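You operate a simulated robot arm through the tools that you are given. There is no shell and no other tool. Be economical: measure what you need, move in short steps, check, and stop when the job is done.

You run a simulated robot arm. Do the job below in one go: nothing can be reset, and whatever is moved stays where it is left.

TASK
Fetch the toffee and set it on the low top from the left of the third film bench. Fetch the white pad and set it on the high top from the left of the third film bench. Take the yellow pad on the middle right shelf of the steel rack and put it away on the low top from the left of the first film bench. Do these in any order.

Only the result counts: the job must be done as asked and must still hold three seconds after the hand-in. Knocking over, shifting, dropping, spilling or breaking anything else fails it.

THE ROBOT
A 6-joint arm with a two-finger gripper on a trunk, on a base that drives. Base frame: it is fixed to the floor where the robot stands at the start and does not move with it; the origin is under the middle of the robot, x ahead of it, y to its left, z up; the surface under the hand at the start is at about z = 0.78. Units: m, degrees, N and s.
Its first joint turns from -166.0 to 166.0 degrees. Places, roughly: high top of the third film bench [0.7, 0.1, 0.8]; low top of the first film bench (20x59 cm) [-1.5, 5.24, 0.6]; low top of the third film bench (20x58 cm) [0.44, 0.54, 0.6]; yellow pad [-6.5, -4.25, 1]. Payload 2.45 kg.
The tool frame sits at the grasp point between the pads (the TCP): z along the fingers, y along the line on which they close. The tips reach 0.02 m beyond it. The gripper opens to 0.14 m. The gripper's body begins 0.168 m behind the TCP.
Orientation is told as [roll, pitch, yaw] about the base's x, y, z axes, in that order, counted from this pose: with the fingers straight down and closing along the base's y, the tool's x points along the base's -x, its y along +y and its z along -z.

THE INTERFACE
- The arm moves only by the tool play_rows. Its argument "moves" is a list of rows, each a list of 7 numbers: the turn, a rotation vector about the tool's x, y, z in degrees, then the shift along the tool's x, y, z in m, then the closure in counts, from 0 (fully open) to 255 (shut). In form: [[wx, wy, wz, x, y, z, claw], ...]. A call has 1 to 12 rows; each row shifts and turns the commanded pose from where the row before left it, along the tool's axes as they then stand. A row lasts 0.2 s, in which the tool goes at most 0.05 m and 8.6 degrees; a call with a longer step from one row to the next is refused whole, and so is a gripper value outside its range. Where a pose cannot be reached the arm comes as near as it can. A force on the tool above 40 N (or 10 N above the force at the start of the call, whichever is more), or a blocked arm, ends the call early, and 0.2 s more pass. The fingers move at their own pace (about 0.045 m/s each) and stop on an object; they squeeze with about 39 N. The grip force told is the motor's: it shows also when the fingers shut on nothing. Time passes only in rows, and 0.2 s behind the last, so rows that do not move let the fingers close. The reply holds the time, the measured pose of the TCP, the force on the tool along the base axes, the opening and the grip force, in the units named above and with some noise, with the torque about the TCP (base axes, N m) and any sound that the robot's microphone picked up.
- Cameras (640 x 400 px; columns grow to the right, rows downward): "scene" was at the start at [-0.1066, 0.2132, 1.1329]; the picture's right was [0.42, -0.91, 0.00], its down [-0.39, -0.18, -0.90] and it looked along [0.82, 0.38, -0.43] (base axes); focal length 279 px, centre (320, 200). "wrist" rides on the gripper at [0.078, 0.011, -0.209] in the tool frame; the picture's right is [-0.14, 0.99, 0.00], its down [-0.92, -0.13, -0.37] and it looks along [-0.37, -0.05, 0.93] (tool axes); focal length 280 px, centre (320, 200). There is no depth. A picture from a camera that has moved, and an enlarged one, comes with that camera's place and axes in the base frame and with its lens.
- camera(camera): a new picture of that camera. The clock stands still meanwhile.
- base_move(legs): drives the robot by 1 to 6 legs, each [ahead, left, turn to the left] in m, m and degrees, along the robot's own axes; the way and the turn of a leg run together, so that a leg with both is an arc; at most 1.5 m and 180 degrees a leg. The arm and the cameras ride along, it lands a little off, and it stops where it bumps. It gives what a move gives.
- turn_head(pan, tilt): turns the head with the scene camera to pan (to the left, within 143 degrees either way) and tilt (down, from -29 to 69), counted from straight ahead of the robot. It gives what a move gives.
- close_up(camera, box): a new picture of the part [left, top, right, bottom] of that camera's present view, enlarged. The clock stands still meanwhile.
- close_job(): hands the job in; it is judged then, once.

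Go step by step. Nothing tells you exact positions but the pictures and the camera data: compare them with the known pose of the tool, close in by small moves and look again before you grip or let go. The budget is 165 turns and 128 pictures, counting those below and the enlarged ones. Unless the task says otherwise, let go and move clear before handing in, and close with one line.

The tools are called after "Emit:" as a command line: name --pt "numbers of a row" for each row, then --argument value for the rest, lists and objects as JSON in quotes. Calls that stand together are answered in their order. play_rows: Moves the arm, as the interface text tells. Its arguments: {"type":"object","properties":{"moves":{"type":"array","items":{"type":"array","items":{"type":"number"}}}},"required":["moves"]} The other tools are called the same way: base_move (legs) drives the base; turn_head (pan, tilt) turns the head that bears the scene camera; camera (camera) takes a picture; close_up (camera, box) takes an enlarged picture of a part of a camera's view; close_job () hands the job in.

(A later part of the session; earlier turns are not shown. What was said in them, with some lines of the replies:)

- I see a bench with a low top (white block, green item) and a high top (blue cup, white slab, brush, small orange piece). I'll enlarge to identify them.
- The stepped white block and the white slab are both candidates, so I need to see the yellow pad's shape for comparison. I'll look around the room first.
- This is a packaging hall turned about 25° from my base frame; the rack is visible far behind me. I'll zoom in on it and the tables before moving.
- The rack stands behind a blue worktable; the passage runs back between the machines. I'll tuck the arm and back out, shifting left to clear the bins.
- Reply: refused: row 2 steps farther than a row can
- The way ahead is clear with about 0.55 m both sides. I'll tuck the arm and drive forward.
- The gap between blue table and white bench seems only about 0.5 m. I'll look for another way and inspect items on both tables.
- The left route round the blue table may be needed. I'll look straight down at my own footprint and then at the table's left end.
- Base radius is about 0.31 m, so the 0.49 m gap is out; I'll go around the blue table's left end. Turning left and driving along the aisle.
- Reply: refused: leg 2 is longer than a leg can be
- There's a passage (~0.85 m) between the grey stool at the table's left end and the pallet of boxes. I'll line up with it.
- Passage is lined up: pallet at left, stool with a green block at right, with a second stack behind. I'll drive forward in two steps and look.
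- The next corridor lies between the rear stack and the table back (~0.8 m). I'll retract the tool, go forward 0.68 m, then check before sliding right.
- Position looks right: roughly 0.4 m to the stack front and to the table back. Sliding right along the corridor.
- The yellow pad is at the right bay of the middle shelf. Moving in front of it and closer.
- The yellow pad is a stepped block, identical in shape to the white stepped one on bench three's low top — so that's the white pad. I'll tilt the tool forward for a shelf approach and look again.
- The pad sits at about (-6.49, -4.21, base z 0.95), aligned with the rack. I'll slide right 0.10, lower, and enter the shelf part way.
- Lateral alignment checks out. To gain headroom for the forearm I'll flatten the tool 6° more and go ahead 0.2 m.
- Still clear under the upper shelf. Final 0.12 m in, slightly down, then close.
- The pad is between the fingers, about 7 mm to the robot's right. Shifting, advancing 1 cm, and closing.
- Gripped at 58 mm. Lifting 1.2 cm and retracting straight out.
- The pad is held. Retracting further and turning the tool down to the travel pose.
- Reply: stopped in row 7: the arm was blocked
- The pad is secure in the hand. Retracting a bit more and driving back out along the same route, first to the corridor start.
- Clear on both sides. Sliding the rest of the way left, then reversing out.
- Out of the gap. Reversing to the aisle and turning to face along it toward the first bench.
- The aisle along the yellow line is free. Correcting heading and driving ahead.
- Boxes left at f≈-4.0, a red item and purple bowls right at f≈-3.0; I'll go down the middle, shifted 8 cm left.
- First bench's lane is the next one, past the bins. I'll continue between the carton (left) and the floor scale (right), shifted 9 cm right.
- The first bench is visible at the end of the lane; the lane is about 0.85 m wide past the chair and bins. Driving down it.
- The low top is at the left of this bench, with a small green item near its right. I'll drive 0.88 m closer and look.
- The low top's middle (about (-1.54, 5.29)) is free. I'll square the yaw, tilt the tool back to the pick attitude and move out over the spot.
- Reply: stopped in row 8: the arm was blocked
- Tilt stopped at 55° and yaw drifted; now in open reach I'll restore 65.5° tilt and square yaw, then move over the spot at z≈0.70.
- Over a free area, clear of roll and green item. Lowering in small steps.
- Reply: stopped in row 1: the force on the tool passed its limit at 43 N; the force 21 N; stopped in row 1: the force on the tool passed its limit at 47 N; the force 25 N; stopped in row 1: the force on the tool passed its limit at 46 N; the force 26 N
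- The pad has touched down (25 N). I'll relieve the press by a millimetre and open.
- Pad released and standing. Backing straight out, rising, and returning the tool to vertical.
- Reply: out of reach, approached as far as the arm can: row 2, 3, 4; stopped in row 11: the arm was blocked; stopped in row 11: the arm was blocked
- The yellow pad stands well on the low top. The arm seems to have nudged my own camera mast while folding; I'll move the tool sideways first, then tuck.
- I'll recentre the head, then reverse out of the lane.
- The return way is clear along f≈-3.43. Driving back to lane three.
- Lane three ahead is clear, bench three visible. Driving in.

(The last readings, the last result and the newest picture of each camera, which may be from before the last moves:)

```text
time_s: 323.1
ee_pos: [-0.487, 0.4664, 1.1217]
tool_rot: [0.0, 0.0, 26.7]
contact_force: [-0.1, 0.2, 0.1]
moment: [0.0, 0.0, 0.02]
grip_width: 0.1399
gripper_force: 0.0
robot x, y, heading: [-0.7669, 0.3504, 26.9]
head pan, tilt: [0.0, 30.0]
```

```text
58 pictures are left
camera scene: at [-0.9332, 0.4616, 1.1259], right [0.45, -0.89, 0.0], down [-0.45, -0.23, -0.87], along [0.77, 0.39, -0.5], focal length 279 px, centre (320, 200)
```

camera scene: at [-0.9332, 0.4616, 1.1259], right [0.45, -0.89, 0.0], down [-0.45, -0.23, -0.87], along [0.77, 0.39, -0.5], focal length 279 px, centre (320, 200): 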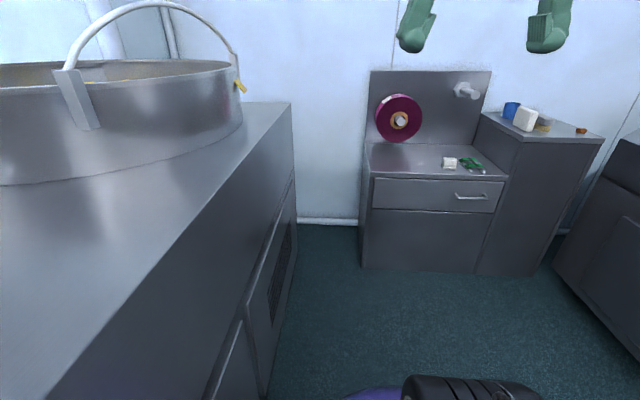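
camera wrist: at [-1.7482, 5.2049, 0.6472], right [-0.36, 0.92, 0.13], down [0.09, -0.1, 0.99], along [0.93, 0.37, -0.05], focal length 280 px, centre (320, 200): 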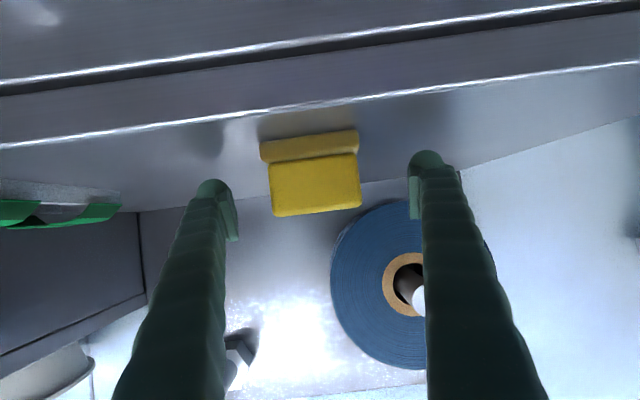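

Now positioning between the two tops, roughly at my start place but squared to the bench.

Emit:
base_move --legs '[[0, 0, -2.2], [0.5, -0.58, 0]]'

Emit:
turn_head --pan 0 --tilt 40

Emit:
camera --camera "scene"

```text
time_s: 327.6
ee_pos: [0.2115, 0.132, 1.1208]
tool_rot: [0.0, 0.0, 24.1]
contact_force: [-0.3, -0.5, 0.1]
moment: [-0.06, -0.01, 0.01]
grip_width: 0.1398
gripper_force: 0.1
robot x, y, heading: [-0.0703, 0.0247, 24.2]
head pan, tilt: [0.0, 30.0]
```

```text
time_s: 328.3
ee_pos: [0.2123, 0.1307, 1.1207]
tool_rot: [0.0, -0.1, 24.1]
contact_force: [-0.4, 0.4, -0.6]
moment: [0.02, 0.04, 0.03]
grip_width: 0.14
gripper_force: 0.1
robot x, y, heading: [-0.0706, 0.0279, 24.5]
head pan, tilt: [0.0, 40.0]
```

```text
57 pictures are left
camera scene: at [-0.2386, 0.1441, 1.1105], right [0.41, -0.91, 0.0], down [-0.59, -0.26, -0.77], along [0.7, 0.31, -0.64], focal length 279 px, centre (320, 200)
```

scene: 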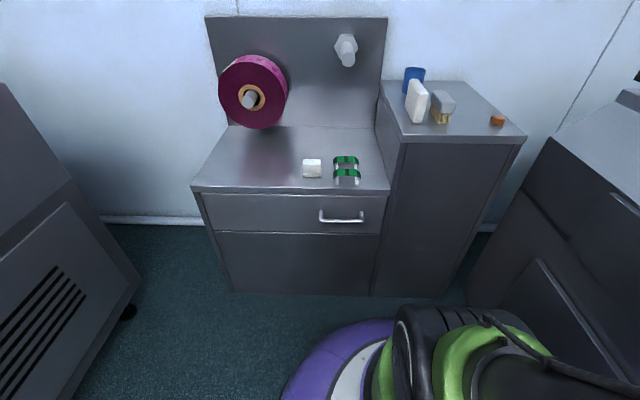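

I'm squared up. Moving the open gripper above the toffee.

Emit:
play_rows --pt "0 0 0 -0.0354 -0.0318 0 0" --pt "0 0 0 -0.0354 -0.0318 0 0" --pt "0 0 0 -0.0354 -0.0318 0 0" --pt "0 0 0 -0.0354 -0.0318 0 0" --pt "0 0 0 -0.0354 -0.0318 0 0" --pt "0 0 0 -0.0354 -0.0318 0 0" --pt "0 0 0 -0.0354 -0.0318 0 0" --pt "0 0 0 -0.0354 -0.0318 0 0" --pt "0 0 0 -0.0354 -0.0318 0 0" --pt "0 0 0 0 0 0.05 0" --pt "0 0 0 0 0 0.05 0"

Emit:
camera --camera "wrist"

Emit:
close_up --camera "scene" --box '[370, 40, 550, 160]'

```text
time_s: 330.7
ee_pos: [0.6188, 0.0001, 1.0206]
tool_rot: [0.1, 0.0, 24.0]
contact_force: [-0.3, 0.4, -0.7]
moment: [-0.01, 0.02, 0.0]
grip_width: 0.1401
gripper_force: 0.0
robot x, y, heading: [-0.0728, 0.0273, 24.4]
head pan, tilt: [0.0, 40.0]
```

```text
56 pictures are left
camera wrist: at [0.5414, -0.0215, 1.2298], right [-0.28, 0.96, 0.0], down [0.89, 0.26, 0.37], along [0.35, 0.1, -0.93], focal length 280 px, centre (320, 200)
```

wrist: 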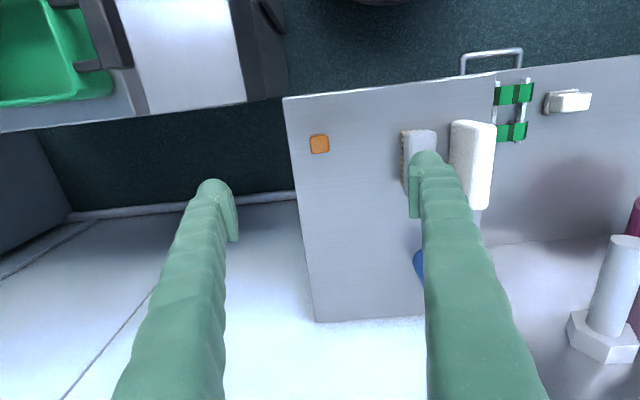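

```text
3.33 times, centred on (460, 100) of scene
camera zoom: at [-0.2384, 0.1441, 1.1105], right [0.41, -0.91, 0.0], down [-0.59, -0.26, -0.77], along [0.7, 0.31, -0.64], focal length 931 px, centre (-147, 533)
```

zoom: 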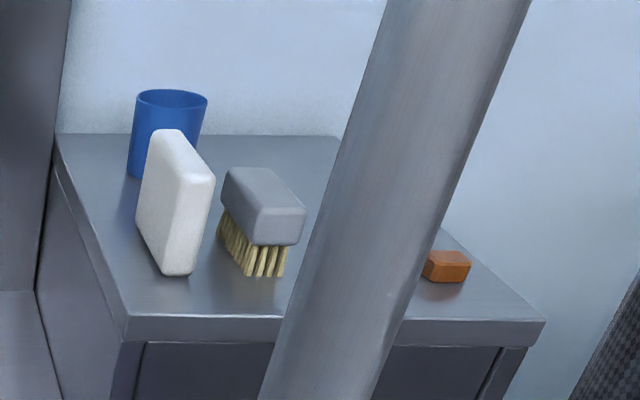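

TCP is directly above the toffee and aligned. I'll narrow the fingers to clear the brush and descend.

Emit:
play_rows --pt "0 0 0 0 0 0 128" --pt "0 0 0 0 0 0 128" --pt "0 0 0 0 0 0 128" --pt "0 0 0 0 0 0 128" --pt "0 0 0 0 0 0.045 128" --pt "0 0 0 0 0 0.045 128" --pt "0 0 0 0 0 0.045 128" --pt "0 0 0 0 0 0.045 128"

Emit:
camera --camera "wrist"

```text
time_s: 332.5
ee_pos: [0.6182, 0.0011, 0.8385]
tool_rot: [0.0, 0.0, 24.2]
contact_force: [-0.3, -0.2, -0.6]
moment: [0.0, -0.02, -0.01]
grip_width: 0.0695
gripper_force: 0.1
robot x, y, heading: [-0.0714, 0.027, 24.2]
head pan, tilt: [0.0, 40.0]
```

```text
54 pictures are left
camera wrist: at [0.5418, -0.02, 1.0489], right [-0.28, 0.96, 0.0], down [0.89, 0.26, 0.37], along [0.35, 0.1, -0.93], focal length 280 px, centre (320, 200)
```

wrist: 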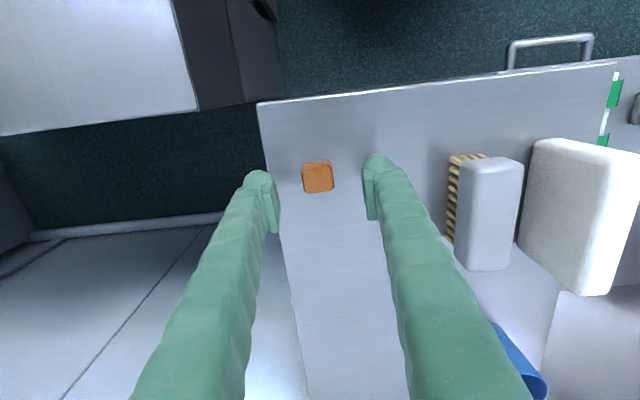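

Emit:
play_rows --pt "0 0 0 0 0 0.02 128" --pt "0 0 0 0 0 0.012 128"

Emit:
close_up --camera "wrist" --box '[220, 120, 420, 245]'

Emit:
close_up --camera "scene" --box '[440, 80, 560, 155]'

```text
time_s: 333.1
ee_pos: [0.6185, 0.0013, 0.8083]
tool_rot: [0.1, 0.0, 24.2]
contact_force: [-0.1, 0.6, -0.8]
moment: [0.0, 0.0, -0.02]
grip_width: 0.0698
gripper_force: 0.1
robot x, y, heading: [-0.0722, 0.0268, 24.4]
head pan, tilt: [0.0, 40.0]
```

```text
3.20 times, centred on (320, 182) of wrist
camera zoom: at [0.5414, -0.0207, 1.0171], right [-0.28, 0.96, 0.0], down [0.89, 0.26, 0.37], along [0.35, 0.1, -0.93], focal length 897 px, centre (320, 256)
```

zoom: 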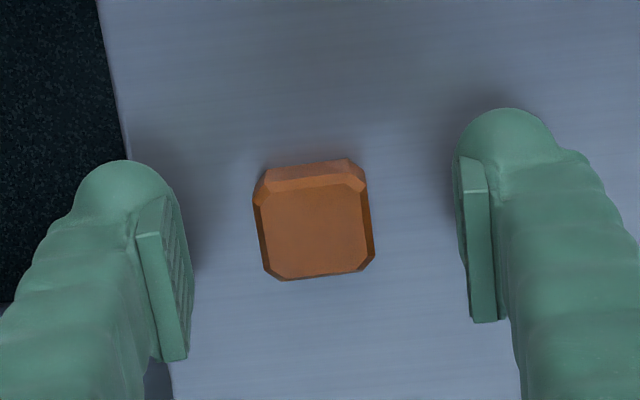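

```text
5.33 times, centred on (500, 118) of scene
camera zoom: at [-0.2385, 0.1441, 1.1105], right [0.41, -0.91, 0.0], down [-0.59, -0.26, -0.77], along [0.7, 0.31, -0.64], focal length 1489 px, centre (-640, 640)
```

zoom: 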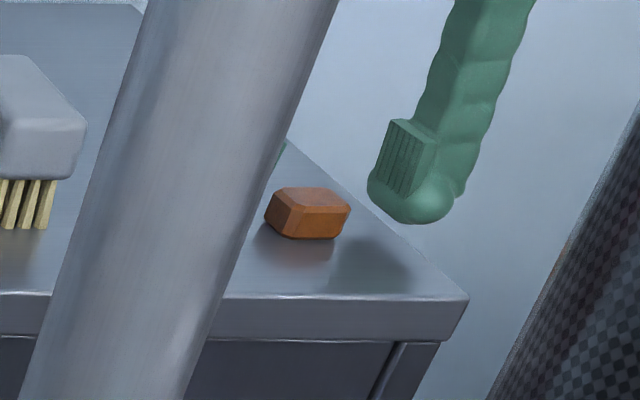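

Emit:
play_rows --pt "0 0 0 0 0 0.005 128"

Emit:
close_up --camera "scene" --box '[440, 80, 560, 155]'

```text
time_s: 333.5
ee_pos: [0.6185, 0.001, 0.8029]
tool_rot: [0.1, 0.1, 24.0]
contact_force: [0.5, -0.6, 0.0]
moment: [0.02, 0.0, 0.01]
grip_width: 0.0698
gripper_force: 0.1
robot x, y, heading: [-0.0683, 0.0254, 24.2]
head pan, tilt: [0.0, 40.0]
```

```text
5.33 times, centred on (500, 118) of scene
camera zoom: at [-0.2384, 0.1441, 1.1105], right [0.41, -0.91, 0.0], down [-0.59, -0.26, -0.77], along [0.7, 0.31, -0.64], focal length 1489 px, centre (-640, 640)
```

zoom: 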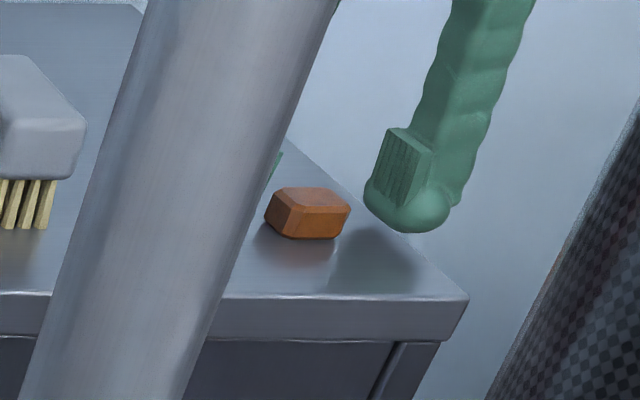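

Emit:
play_rows --pt "0 0 0 0 0 0.003 128" --pt "0 0 0 0 0 0 200" --pt "0 0 0 0 0 0 255" --pt "0 0 0 0 0 0 255" --pt "0 0 0 0 0 0 255" --pt "0 0 0 0 0 0 255"

Emit:
play_rows --pt "0 0 0 0 0 -0.03 255" --pt "0 0 0 0 0 -0.05 255" --pt "0 0 0 0 0 -0.05 255" --pt "0 0 0 0 0 -0.05 255" --pt "0 0 0 0 0 -0.03 255"

Emit:
camera --camera "wrist"

```text
time_s: 334.9
ee_pos: [0.6196, 0.0007, 0.8014]
tool_rot: [0.0, 0.0, 24.1]
contact_force: [0.1, 0.1, -0.4]
moment: [-0.01, -0.02, -0.01]
grip_width: 0.0276
gripper_force: 38.7
robot x, y, heading: [-0.0726, 0.029, 24.2]
head pan, tilt: [0.0, 40.0]
```

```text
time_s: 336.1
ee_pos: [0.6203, 0.0001, 1.0105]
tool_rot: [0.0, 0.0, 24.2]
contact_force: [0.4, -0.7, -0.8]
moment: [-0.03, -0.01, -0.04]
grip_width: 0.0273
gripper_force: 39.2
robot x, y, heading: [-0.0703, 0.0319, 24.4]
head pan, tilt: [0.0, 40.0]
```

```text
50 pictures are left
camera wrist: at [0.5436, -0.0226, 1.2196], right [-0.28, 0.96, 0.0], down [0.89, 0.26, 0.37], along [0.35, 0.1, -0.93], focal length 280 px, centre (320, 200)
```

wrist: 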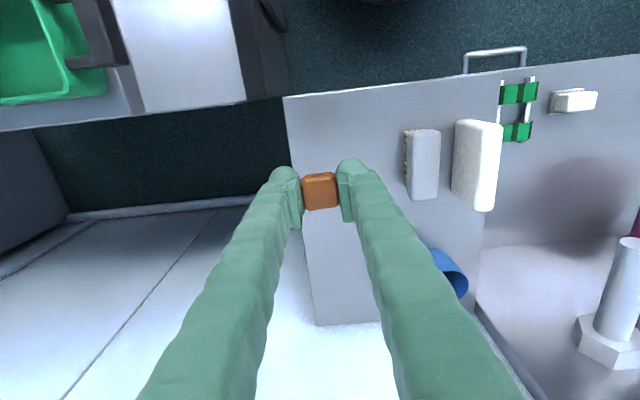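

Toffee is held. Moving left over the low top, to a free spot left of the white pad.

Emit:
play_rows --pt "0 0 0 -0.003 0.0484 0 255" --pt "0 0 0 -0.003 0.0484 0 255" --pt "0 0 0 -0.003 0.0484 0 255" --pt "0 0 0 -0.003 0.0484 0 255" --pt "0 0 0 -0.003 0.0484 0 255" --pt "0 0 0 -0.003 0.0484 0 255" --pt "0 0 0 -0.003 0.0484 0 255"

Emit:
play_rows --pt "0 0 0 -0.003 0.0484 0 255" --pt "0 0 0 -0.003 0.0484 0 255" --pt "0 0 0 -0.003 0.0484 0 255" --pt "0 0 0 -0.003 0.0484 0 255" --pt "0 0 0 -0.003 0.0484 0 255" --pt "0 0 0 -0.003 0.0484 0 255" --pt "0 0 0 -0.003 0.0484 0 255"

Emit:
camera --camera "wrist"

Emit:
camera --camera "scene"

```text
time_s: 337.7
ee_pos: [0.4992, 0.3165, 1.0105]
tool_rot: [0.0, -0.1, 24.1]
contact_force: [-0.3, 0.3, -1.0]
moment: [0.01, 0.02, 0.03]
grip_width: 0.0274
gripper_force: 38.8
robot x, y, heading: [-0.0698, 0.0304, 24.3]
head pan, tilt: [0.0, 40.0]
```

```text
time_s: 339.3
ee_pos: [0.3813, 0.6352, 1.0125]
tool_rot: [0.0, 0.1, 24.0]
contact_force: [-0.7, -1.0, -0.2]
moment: [0.09, 0.01, -0.01]
grip_width: 0.0272
gripper_force: 39.4
robot x, y, heading: [-0.0681, 0.0281, 24.3]
head pan, tilt: [0.0, 40.0]
```

```text
49 pictures are left
camera wrist: at [0.3036, 0.6133, 1.2216], right [-0.28, 0.96, 0.0], down [0.89, 0.26, 0.37], along [0.35, 0.1, -0.93], focal length 280 px, centre (320, 200)
```

wrist: 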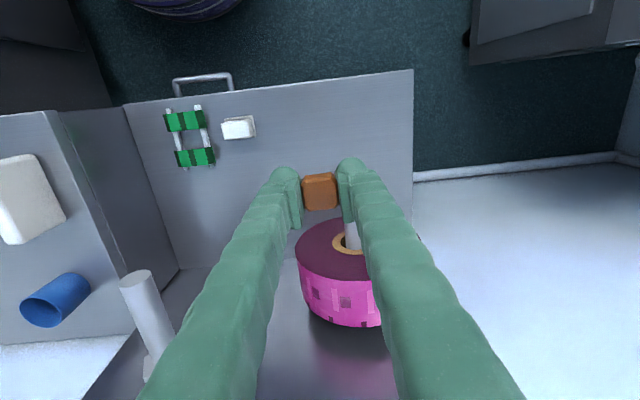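

```text
48 pictures are left
camera scene: at [-0.2384, 0.144, 1.1105], right [0.41, -0.91, 0.0], down [-0.59, -0.26, -0.77], along [0.7, 0.31, -0.64], focal length 279 px, centre (320, 200)
```

scene: 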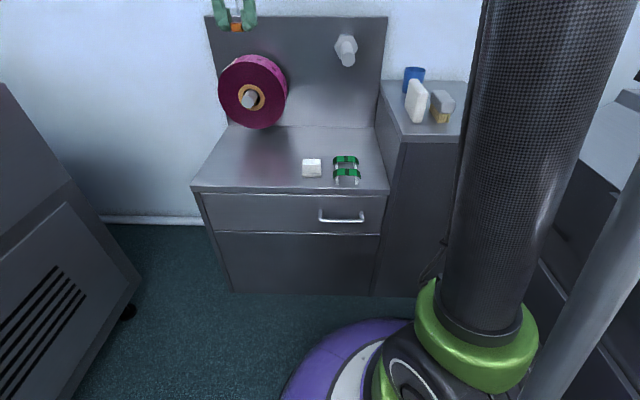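

The film roll overhangs here, so I'll shift toward the front edge and a bit right (f≈0.56, l≈0.37) before descending.

Emit:
play_rows --pt "0 0 0 0.0235 -0.025 0 255" --pt "0 0 0 0.0235 -0.025 0 255" --pt "0 0 0 0 0 0.045 255" --pt "0 0 0 0 0 0.045 255" --pt "0 0 0 0 0 0.045 255" --pt "0 0 0 0 0 0.045 255" --pt "0 0 0 0 0 0.045 255" --pt "0 0 0 0 0 0.045 255" --pt "0 0 0 0 0 0.045 255"

Emit:
camera --camera "wrist"

Emit:
camera --camera "scene"

```text
time_s: 341.3
ee_pos: [0.3572, 0.5683, 0.6943]
tool_rot: [0.0, 0.0, 24.1]
contact_force: [0.5, 0.2, -1.2]
moment: [0.02, -0.02, -0.02]
grip_width: 0.0274
gripper_force: 38.5
robot x, y, heading: [-0.068, 0.028, 24.1]
head pan, tilt: [0.0, 40.0]
```

```text
47 pictures are left
camera wrist: at [0.2802, 0.5472, 0.9031], right [-0.28, 0.96, 0.0], down [0.89, 0.26, 0.37], along [0.35, 0.1, -0.93], focal length 280 px, centre (320, 200)
```

wrist: 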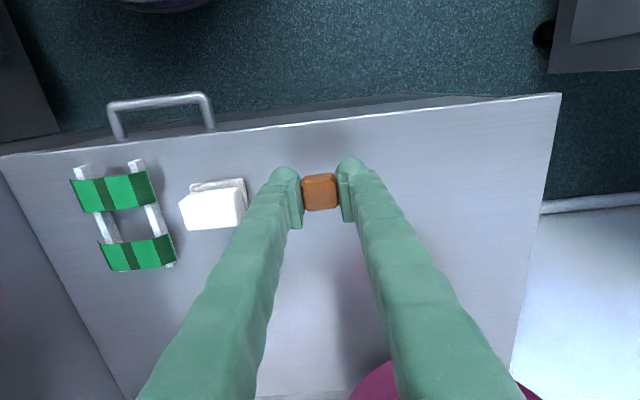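

```text
46 pictures are left
camera scene: at [-0.2385, 0.1442, 1.1105], right [0.41, -0.91, 0.0], down [-0.59, -0.26, -0.77], along [0.7, 0.31, -0.64], focal length 279 px, centre (320, 200)
```

scene: 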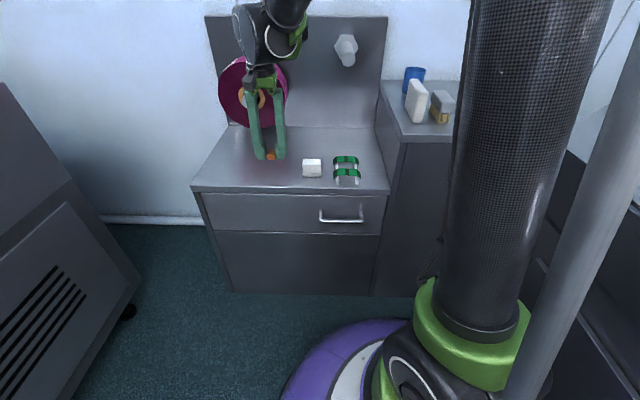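

Emit:
play_rows --pt "0 0 0 0 0 0.04 255" --pt "0 0 0 0 0 0.03 255" --pt "0 0 0 0 0 0.006 255"

Emit:
play_rows --pt "0 0 0 0 0 0.003 255" --pt "0 0 0 0 0 0.003 255" --pt "0 0 0 0 0 0.003 255"

Emit:
close_up --camera "scene" --box '[220, 110, 340, 190]'

```text
time_s: 342.3
ee_pos: [0.3595, 0.5713, 0.6204]
tool_rot: [0.0, 0.0, 24.1]
contact_force: [-3.5, -2.7, 20.5]
moment: [-0.05, 0.05, -0.05]
grip_width: 0.0274
gripper_force: 39.3
robot x, y, heading: [-0.0719, 0.0278, 24.0]
head pan, tilt: [0.0, 40.0]
stopped in row 3: the force on the tool passed its limit at 43 N (the readings are from after the stop); the commanded pose is now the measured one
```

```text
time_s: 342.6
ee_pos: [0.3593, 0.5713, 0.6195]
tool_rot: [0.0, 0.1, 24.0]
contact_force: [-5.1, -3.3, 26.7]
moment: [-0.18, 0.02, -0.04]
grip_width: 0.0273
gripper_force: 38.5
robot x, y, heading: [-0.0711, 0.0293, 24.5]
head pan, tilt: [0.0, 40.0]
stopped in row 1: the force on the tool passed its limit at 52 N (the readings are from after the stop); the commanded pose is now the measured one
```

```text
5.00 times, centred on (280, 150) of scene
camera zoom: at [-0.2392, 0.1435, 1.1105], right [0.41, -0.91, 0.0], down [-0.59, -0.26, -0.77], along [0.7, 0.32, -0.64], focal length 1396 px, centre (520, 450)
```

zoom: 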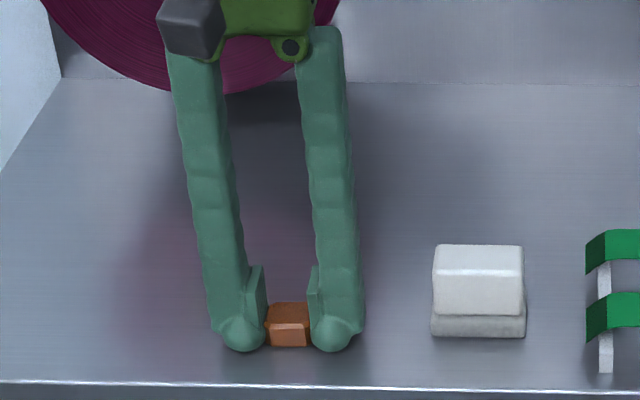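

Toffee is on the surface. Releasing with a partial opening and rising.

Emit:
play_rows --pt "0 0 0 0 0 -0.001 255" --pt "0 0 0 0 0 0 140" --pt "0 0 0 0 0 0 140" --pt "0 0 0 0 0 0 140" --pt "0 0 0 0 0 -0.02 140" --pt "0 0 0 0 0 -0.045 140" --pt "0 0 0 0 0 -0.045 140" --pt "0 0 0 0 0 -0.045 140"

Emit:
camera --camera "wrist"

```text
time_s: 344.4
ee_pos: [0.3593, 0.574, 0.7725]
tool_rot: [0.0, 0.0, 24.1]
contact_force: [0.2, -0.1, 1.0]
moment: [-0.01, 0.01, 0.02]
grip_width: 0.0631
gripper_force: 0.1
robot x, y, heading: [-0.0726, 0.0268, 24.3]
head pan, tilt: [0.0, 40.0]
```

```text
44 pictures are left
camera wrist: at [0.2826, 0.5505, 0.9827], right [-0.28, 0.96, 0.0], down [0.89, 0.26, 0.37], along [0.35, 0.1, -0.93], focal length 280 px, centre (320, 200)
```

wrist: 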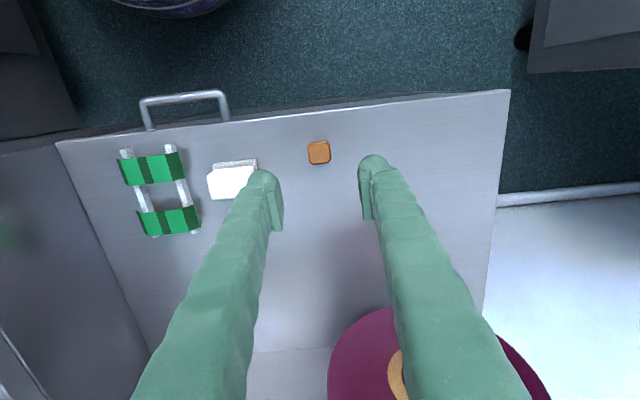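

The toffee is placed. The green item sits close beside the white pad, so I'll grip the pad front-to-back: rotate the tool 90°.

Emit:
play_rows --pt "0 0 0 0 0 -0.03 140" --pt "0 0 -8.23 0 0 0 128" --pt "0 0 -8.23 0 0 0 128" --pt "0 0 -8.23 0 0 0 128" --pt "0 0 -8.23 0 0 0 128" --pt "0 0 -8.23 0 0 0 128" --pt "0 0 -8.23 0 0 0 128" --pt "0 0 -8.23 0 0 0 128" --pt "0 0 -8.23 0 0 0 128" --pt "0 0 -8.23 0 0 0 128" --pt "0 0 -8.23 0 0 0 128" --pt "0 0 -8.23 0 0 0 128"

Emit:
camera --camera "wrist"

```text
time_s: 347.1
ee_pos: [0.3599, 0.5715, 0.8054]
tool_rot: [0.0, 0.0, 114.7]
contact_force: [0.3, 0.5, -0.5]
moment: [0.0, 0.0, 0.02]
grip_width: 0.0695
gripper_force: 0.0
robot x, y, heading: [-0.0724, 0.0302, 24.5]
head pan, tilt: [0.0, 40.0]
```

```text
43 pictures are left
camera wrist: at [0.3807, 0.4956, 1.0144], right [-0.96, -0.29, 0.0], down [-0.27, 0.89, 0.37], along [-0.11, 0.35, -0.93], focal length 280 px, centre (320, 200)
```

wrist: 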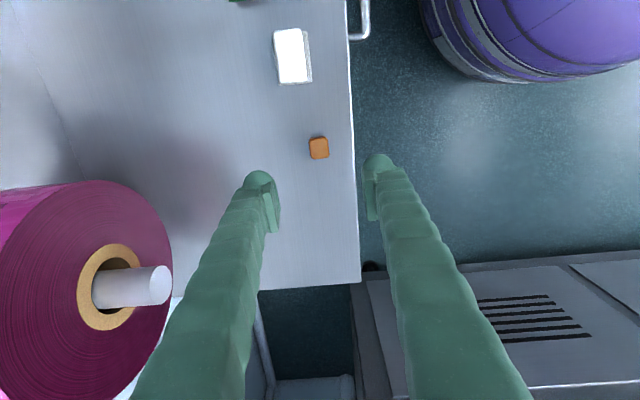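

Emit:
play_rows --pt "0 0 0 0.0382 -0.0037 0 91" --pt "0 0 0 0.0382 -0.0037 0 91" --pt "0 0 0 0.0382 -0.0036 0 91" --pt "0 0 0 0 0 0.04 91" --pt "0 0 0 0 0 0.04 91"

Emit:
camera --camera "wrist"

```text
time_s: 348.2
ee_pos: [0.415, 0.4727, 0.7238]
tool_rot: [0.0, 0.0, 114.7]
contact_force: [0.0, 0.0, -0.5]
moment: [0.02, -0.04, -0.03]
grip_width: 0.0899
gripper_force: 0.0
robot x, y, heading: [-0.07, 0.0295, 24.4]
head pan, tilt: [0.0, 40.0]
```

```text
42 pictures are left
camera wrist: at [0.4356, 0.3975, 0.9334], right [-0.96, -0.29, 0.0], down [-0.27, 0.89, 0.37], along [-0.11, 0.35, -0.93], focal length 280 px, centre (320, 200)
```

wrist: 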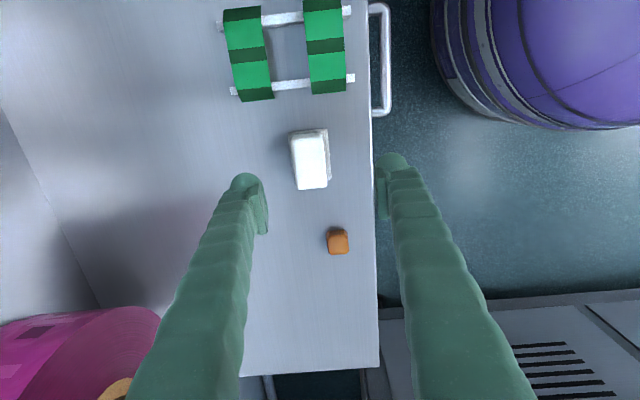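

Emit:
close_up --camera "wrist" --box '[240, 100, 400, 220]'

```text
3.33 times, centred on (320, 160) of wrist
camera zoom: at [0.4356, 0.3975, 0.9334], right [-0.96, -0.29, 0.0], down [-0.27, 0.89, 0.37], along [-0.11, 0.35, -0.93], focal length 935 px, centre (320, 333)
```

zoom: 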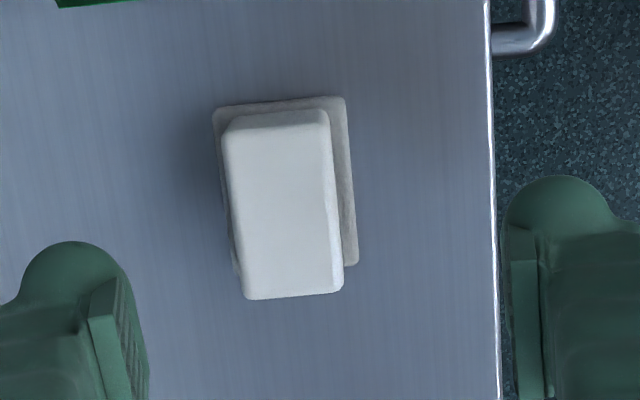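

Pad's block is about 33×60 mm and sits between the fingers. Adjusting 8 mm and descending to grip.

Emit:
play_rows --pt "0 0 0 0.008 -0.003 0.02 91" --pt "0 0 0 0 0 0.035 91" --pt "0 0 0 0 0 0.03 91"

Emit:
camera --camera "wrist"

Emit:
close_up --camera "scene" --box '[240, 110, 390, 200]'

```text
time_s: 349.1
ee_pos: [0.4216, 0.4663, 0.6389]
tool_rot: [0.0, 0.1, 114.6]
contact_force: [0.8, -0.1, -0.2]
moment: [-0.01, -0.01, 0.01]
grip_width: 0.0898
gripper_force: 0.1
robot x, y, heading: [-0.0697, 0.03, 24.3]
head pan, tilt: [0.0, 40.0]
```

```text
40 pictures are left
camera wrist: at [0.4422, 0.3913, 0.8483], right [-0.96, -0.29, 0.0], down [-0.27, 0.89, 0.37], along [-0.11, 0.35, -0.93], focal length 280 px, centre (320, 200)
```

wrist: 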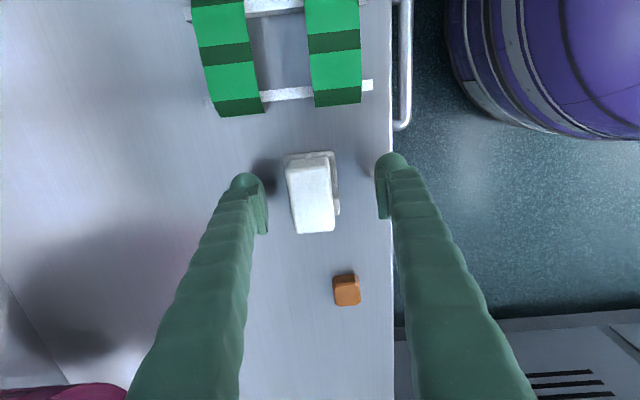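

```text
4.27 times, centred on (315, 155) of scene
camera zoom: at [-0.2385, 0.1442, 1.1105], right [0.41, -0.91, 0.0], down [-0.59, -0.26, -0.77], along [0.7, 0.31, -0.64], focal length 1191 px, centre (341, 392)
```

zoom: 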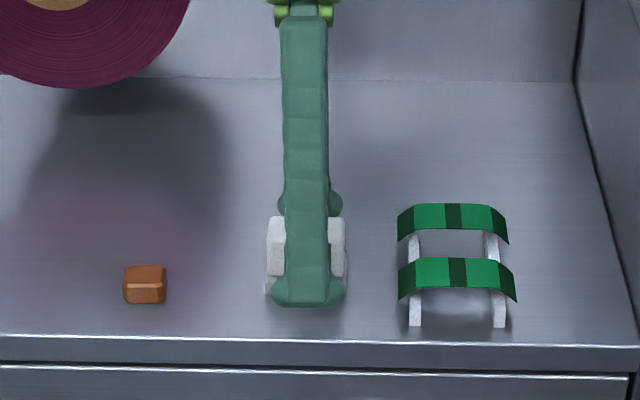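

Fingers straddle the pad front and back, centred. Closing and lifting.

Emit:
play_rows --pt "0 0 0 0 0 0 180" --pt "0 0 0 0 0 0 255" --pt "0 0 0 0 0 0 255" --pt "0 0 0 0 0 0 255" --pt "0 0 0 0 0 0 255" --pt "0 0 0 0 0 0 255"

Emit:
play_rows --pt "0 0 0 0 0 -0.02 255" --pt "0 0 0 0 0 -0.045 255" --pt "0 0 0 0 0 -0.045 255" --pt "0 0 0 0 0 -0.045 255" --pt "0 0 0 0 0 -0.045 255" --pt "0 0 0 0 0 -0.045 255" --pt "0 0 0 0 0 -0.045 255" --pt "0 0 0 0 0 -0.045 255" --pt "0 0 0 0 0 -0.045 255"

Emit:
camera --camera "wrist"

```text
time_s: 350.4
ee_pos: [0.4208, 0.466, 0.6387]
tool_rot: [-0.1, 0.0, 114.6]
contact_force: [-0.5, 0.3, -0.8]
moment: [-0.01, 0.0, 0.0]
grip_width: 0.0325
gripper_force: 38.8
robot x, y, heading: [-0.0686, 0.0292, 24.1]
head pan, tilt: [0.0, 40.0]
```

```text
time_s: 352.4
ee_pos: [0.4207, 0.4646, 1.02]
tool_rot: [0.0, 0.1, 114.5]
contact_force: [0.1, 0.1, -0.4]
moment: [-0.02, -0.02, -0.05]
grip_width: 0.0324
gripper_force: 38.8
robot x, y, heading: [-0.0707, 0.022, 24.2]
head pan, tilt: [0.0, 40.0]
```

```text
38 pictures are left
camera wrist: at [0.4425, 0.3888, 1.2292], right [-0.96, -0.29, 0.0], down [-0.27, 0.89, 0.37], along [-0.11, 0.35, -0.93], focal length 280 px, centre (320, 200)
```

wrist: 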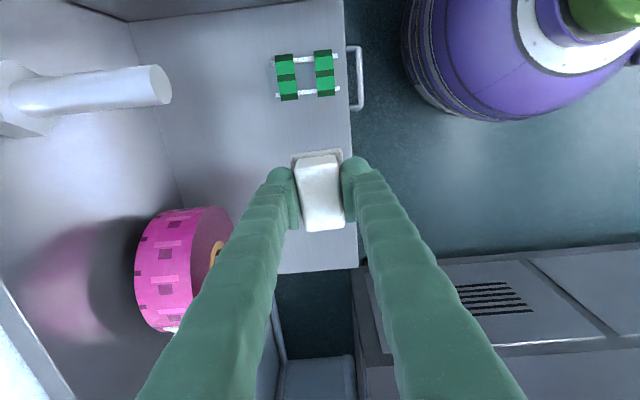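

White pad is held. Moving right over the high top's free corner.

Emit:
play_rows --pt "0 0 0 0.0452 -0.0008 0 255" --pt "0 0 0 0.0452 -0.0008 0 255" --pt "0 0 0 0.0452 -0.0008 0 255" --pt "0 0 0 0.0452 -0.0008 0 255" --pt "0 0 0 0.0452 -0.0008 0 255" --pt "0 0 0 0.0452 -0.0008 0 255" --pt "0 0 0 0.0452 -0.0008 0 255" --pt "0 0 0 0.0452 -0.0008 0 255" --pt "0 0 0 0.0452 -0.0008 0 255" --pt "0 0 0 0.0452 -0.0008 0 255" --pt "0 0 0 0.0452 -0.0008 0 255"

Emit:
camera --camera "wrist"

Emit:
camera --camera "scene"

```text
time_s: 354.9
ee_pos: [0.6372, 0.0163, 1.0192]
tool_rot: [0.0, 0.0, 114.5]
contact_force: [0.3, 0.3, -1.1]
moment: [-0.02, -0.02, -0.03]
grip_width: 0.0323
gripper_force: 39.1
robot x, y, heading: [-0.0733, 0.029, 24.1]
head pan, tilt: [0.0, 40.0]
```

```text
37 pictures are left
camera wrist: at [0.6582, -0.0589, 1.2288], right [-0.96, -0.29, 0.0], down [-0.27, 0.89, 0.37], along [-0.11, 0.35, -0.93], focal length 280 px, centre (320, 200)
```

wrist: 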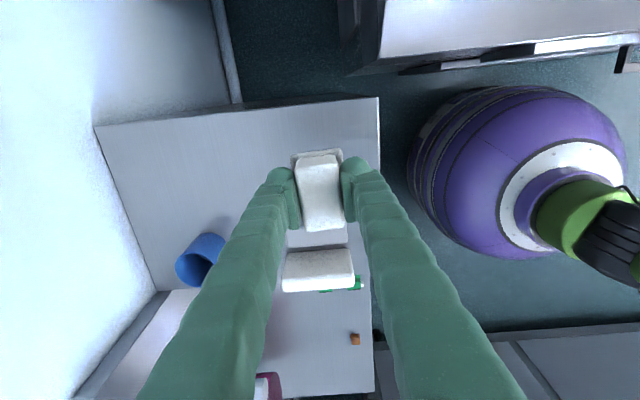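

```text
36 pictures are left
camera scene: at [-0.2387, 0.1442, 1.1105], right [0.41, -0.91, 0.0], down [-0.59, -0.26, -0.77], along [0.7, 0.32, -0.64], focal length 279 px, centre (320, 200)
```

scene: 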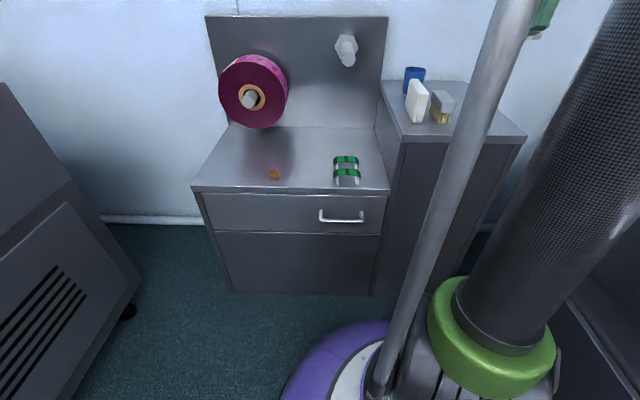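

Emit:
play_rows --pt "0 0 0 0 0 0.045 255" --pt "0 0 0 0 0 0.045 255" --pt "0 0 0 0 0 0.045 255" --pt "0 0 0 0 0 0.04 255"

Emit:
camera --camera "wrist"

```text
time_s: 355.9
ee_pos: [0.6393, 0.0159, 0.8451]
tool_rot: [0.0, 0.0, 114.6]
contact_force: [-0.1, -0.6, -0.4]
moment: [-0.01, 0.01, 0.02]
grip_width: 0.0327
gripper_force: 38.9
robot x, y, heading: [-0.0701, 0.0288, 24.5]
head pan, tilt: [0.0, 40.0]
```

```text
35 pictures are left
camera wrist: at [0.66, -0.0593, 1.054], right [-0.96, -0.29, 0.0], down [-0.27, 0.89, 0.37], along [-0.11, 0.35, -0.93], focal length 280 px, centre (320, 200)
```

wrist: 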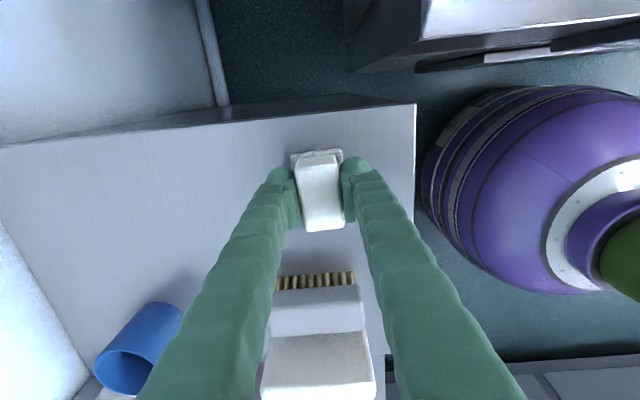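

Clear of the brush with good margin and away from the edges. Lowering gently to contact.

Emit:
play_rows --pt "0 0 0 0 0 0.012 255" --pt "0 0 0 0 0 0.006 255" --pt "0 0 0 0 0 0.003 255" --pt "0 0 0 0 0 0.003 255" --pt "0 0 0 0 0 0.003 255"

Emit:
camera --camera "wrist"

```text
time_s: 357.1
ee_pos: [0.6385, 0.0167, 0.8198]
tool_rot: [-0.1, 0.0, 114.6]
contact_force: [6.7, -0.9, 28.6]
moment: [0.02, -0.12, -0.02]
grip_width: 0.0322
gripper_force: 38.6
robot x, y, heading: [-0.0698, 0.025, 24.4]
head pan, tilt: [0.0, 40.0]
```

```text
34 pictures are left
camera wrist: at [0.6594, -0.0587, 1.0285], right [-0.96, -0.29, 0.0], down [-0.27, 0.89, 0.37], along [-0.1, 0.35, -0.93], focal length 280 px, centre (320, 200)
```

wrist: 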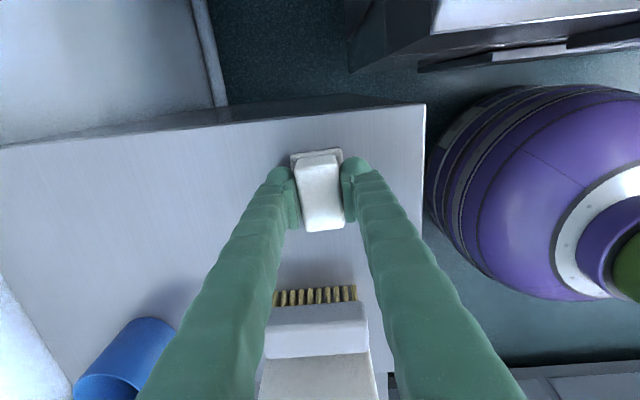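

Contact at 29 N. Relieving, opening and rising clear.

Emit:
play_rows --pt "0 0 0 0 0 -0.001 255" --pt "0 0 0 0 0 0 110" --pt "0 0 0 0 0 0 110" --pt "0 0 0 0 0 0 110" --pt "0 0 0 0 0 0 110" --pt "0 0 0 0 0 -0.02 110" --pt "0 0 0 0 0 -0.045 110" --pt "0 0 0 0 0 -0.045 110" --pt "0 0 0 0 0 -0.045 110" --pt "0 0 0 0 0 -0.045 110"

Emit:
camera --camera "wrist"

Emit:
close_up --camera "scene" --box '[200, 60, 540, 260]'

```text
time_s: 359.2
ee_pos: [0.6364, 0.0171, 1.0192]
tool_rot: [-0.1, -0.1, 114.6]
contact_force: [-0.5, 0.5, 0.5]
moment: [-0.03, 0.02, -0.03]
grip_width: 0.0797
gripper_force: 0.0
robot x, y, heading: [-0.0732, 0.027, 24.1]
head pan, tilt: [0.0, 40.0]
```

```text
33 pictures are left
camera wrist: at [0.6578, -0.0584, 1.2285], right [-0.96, -0.29, 0.0], down [-0.27, 0.89, 0.37], along [-0.11, 0.35, -0.93], focal length 280 px, centre (320, 200)
```

wrist: 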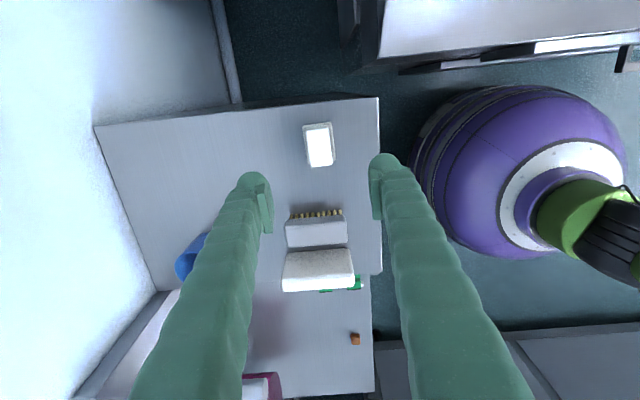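

```text
1.88 times, centred on (370, 160) of scene
camera zoom: at [-0.2384, 0.1441, 1.1105], right [0.41, -0.91, 0.0], down [-0.59, -0.26, -0.77], along [0.7, 0.31, -0.64], focal length 526 px, centre (226, 275)
```

zoom: 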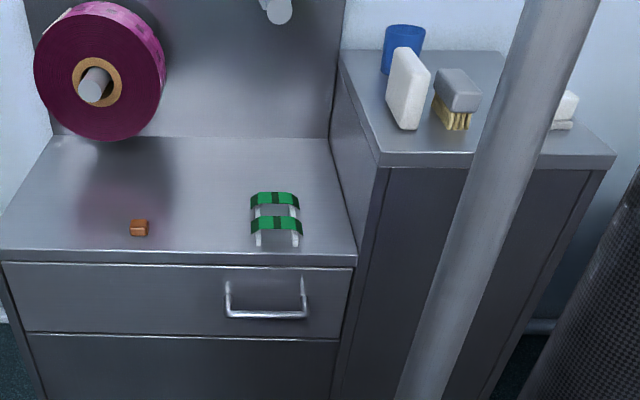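

All three items are standing where asked, nothing else has moved, and the gripper is clear. Handing in.

Emit:
close_job

```text
The job is handed in.
```

All three items are in place and the job is handed in: the toffee is on the low top of the third film bench, the white pad is on its high top, and the yellow pad is on the low top of the first film bench.
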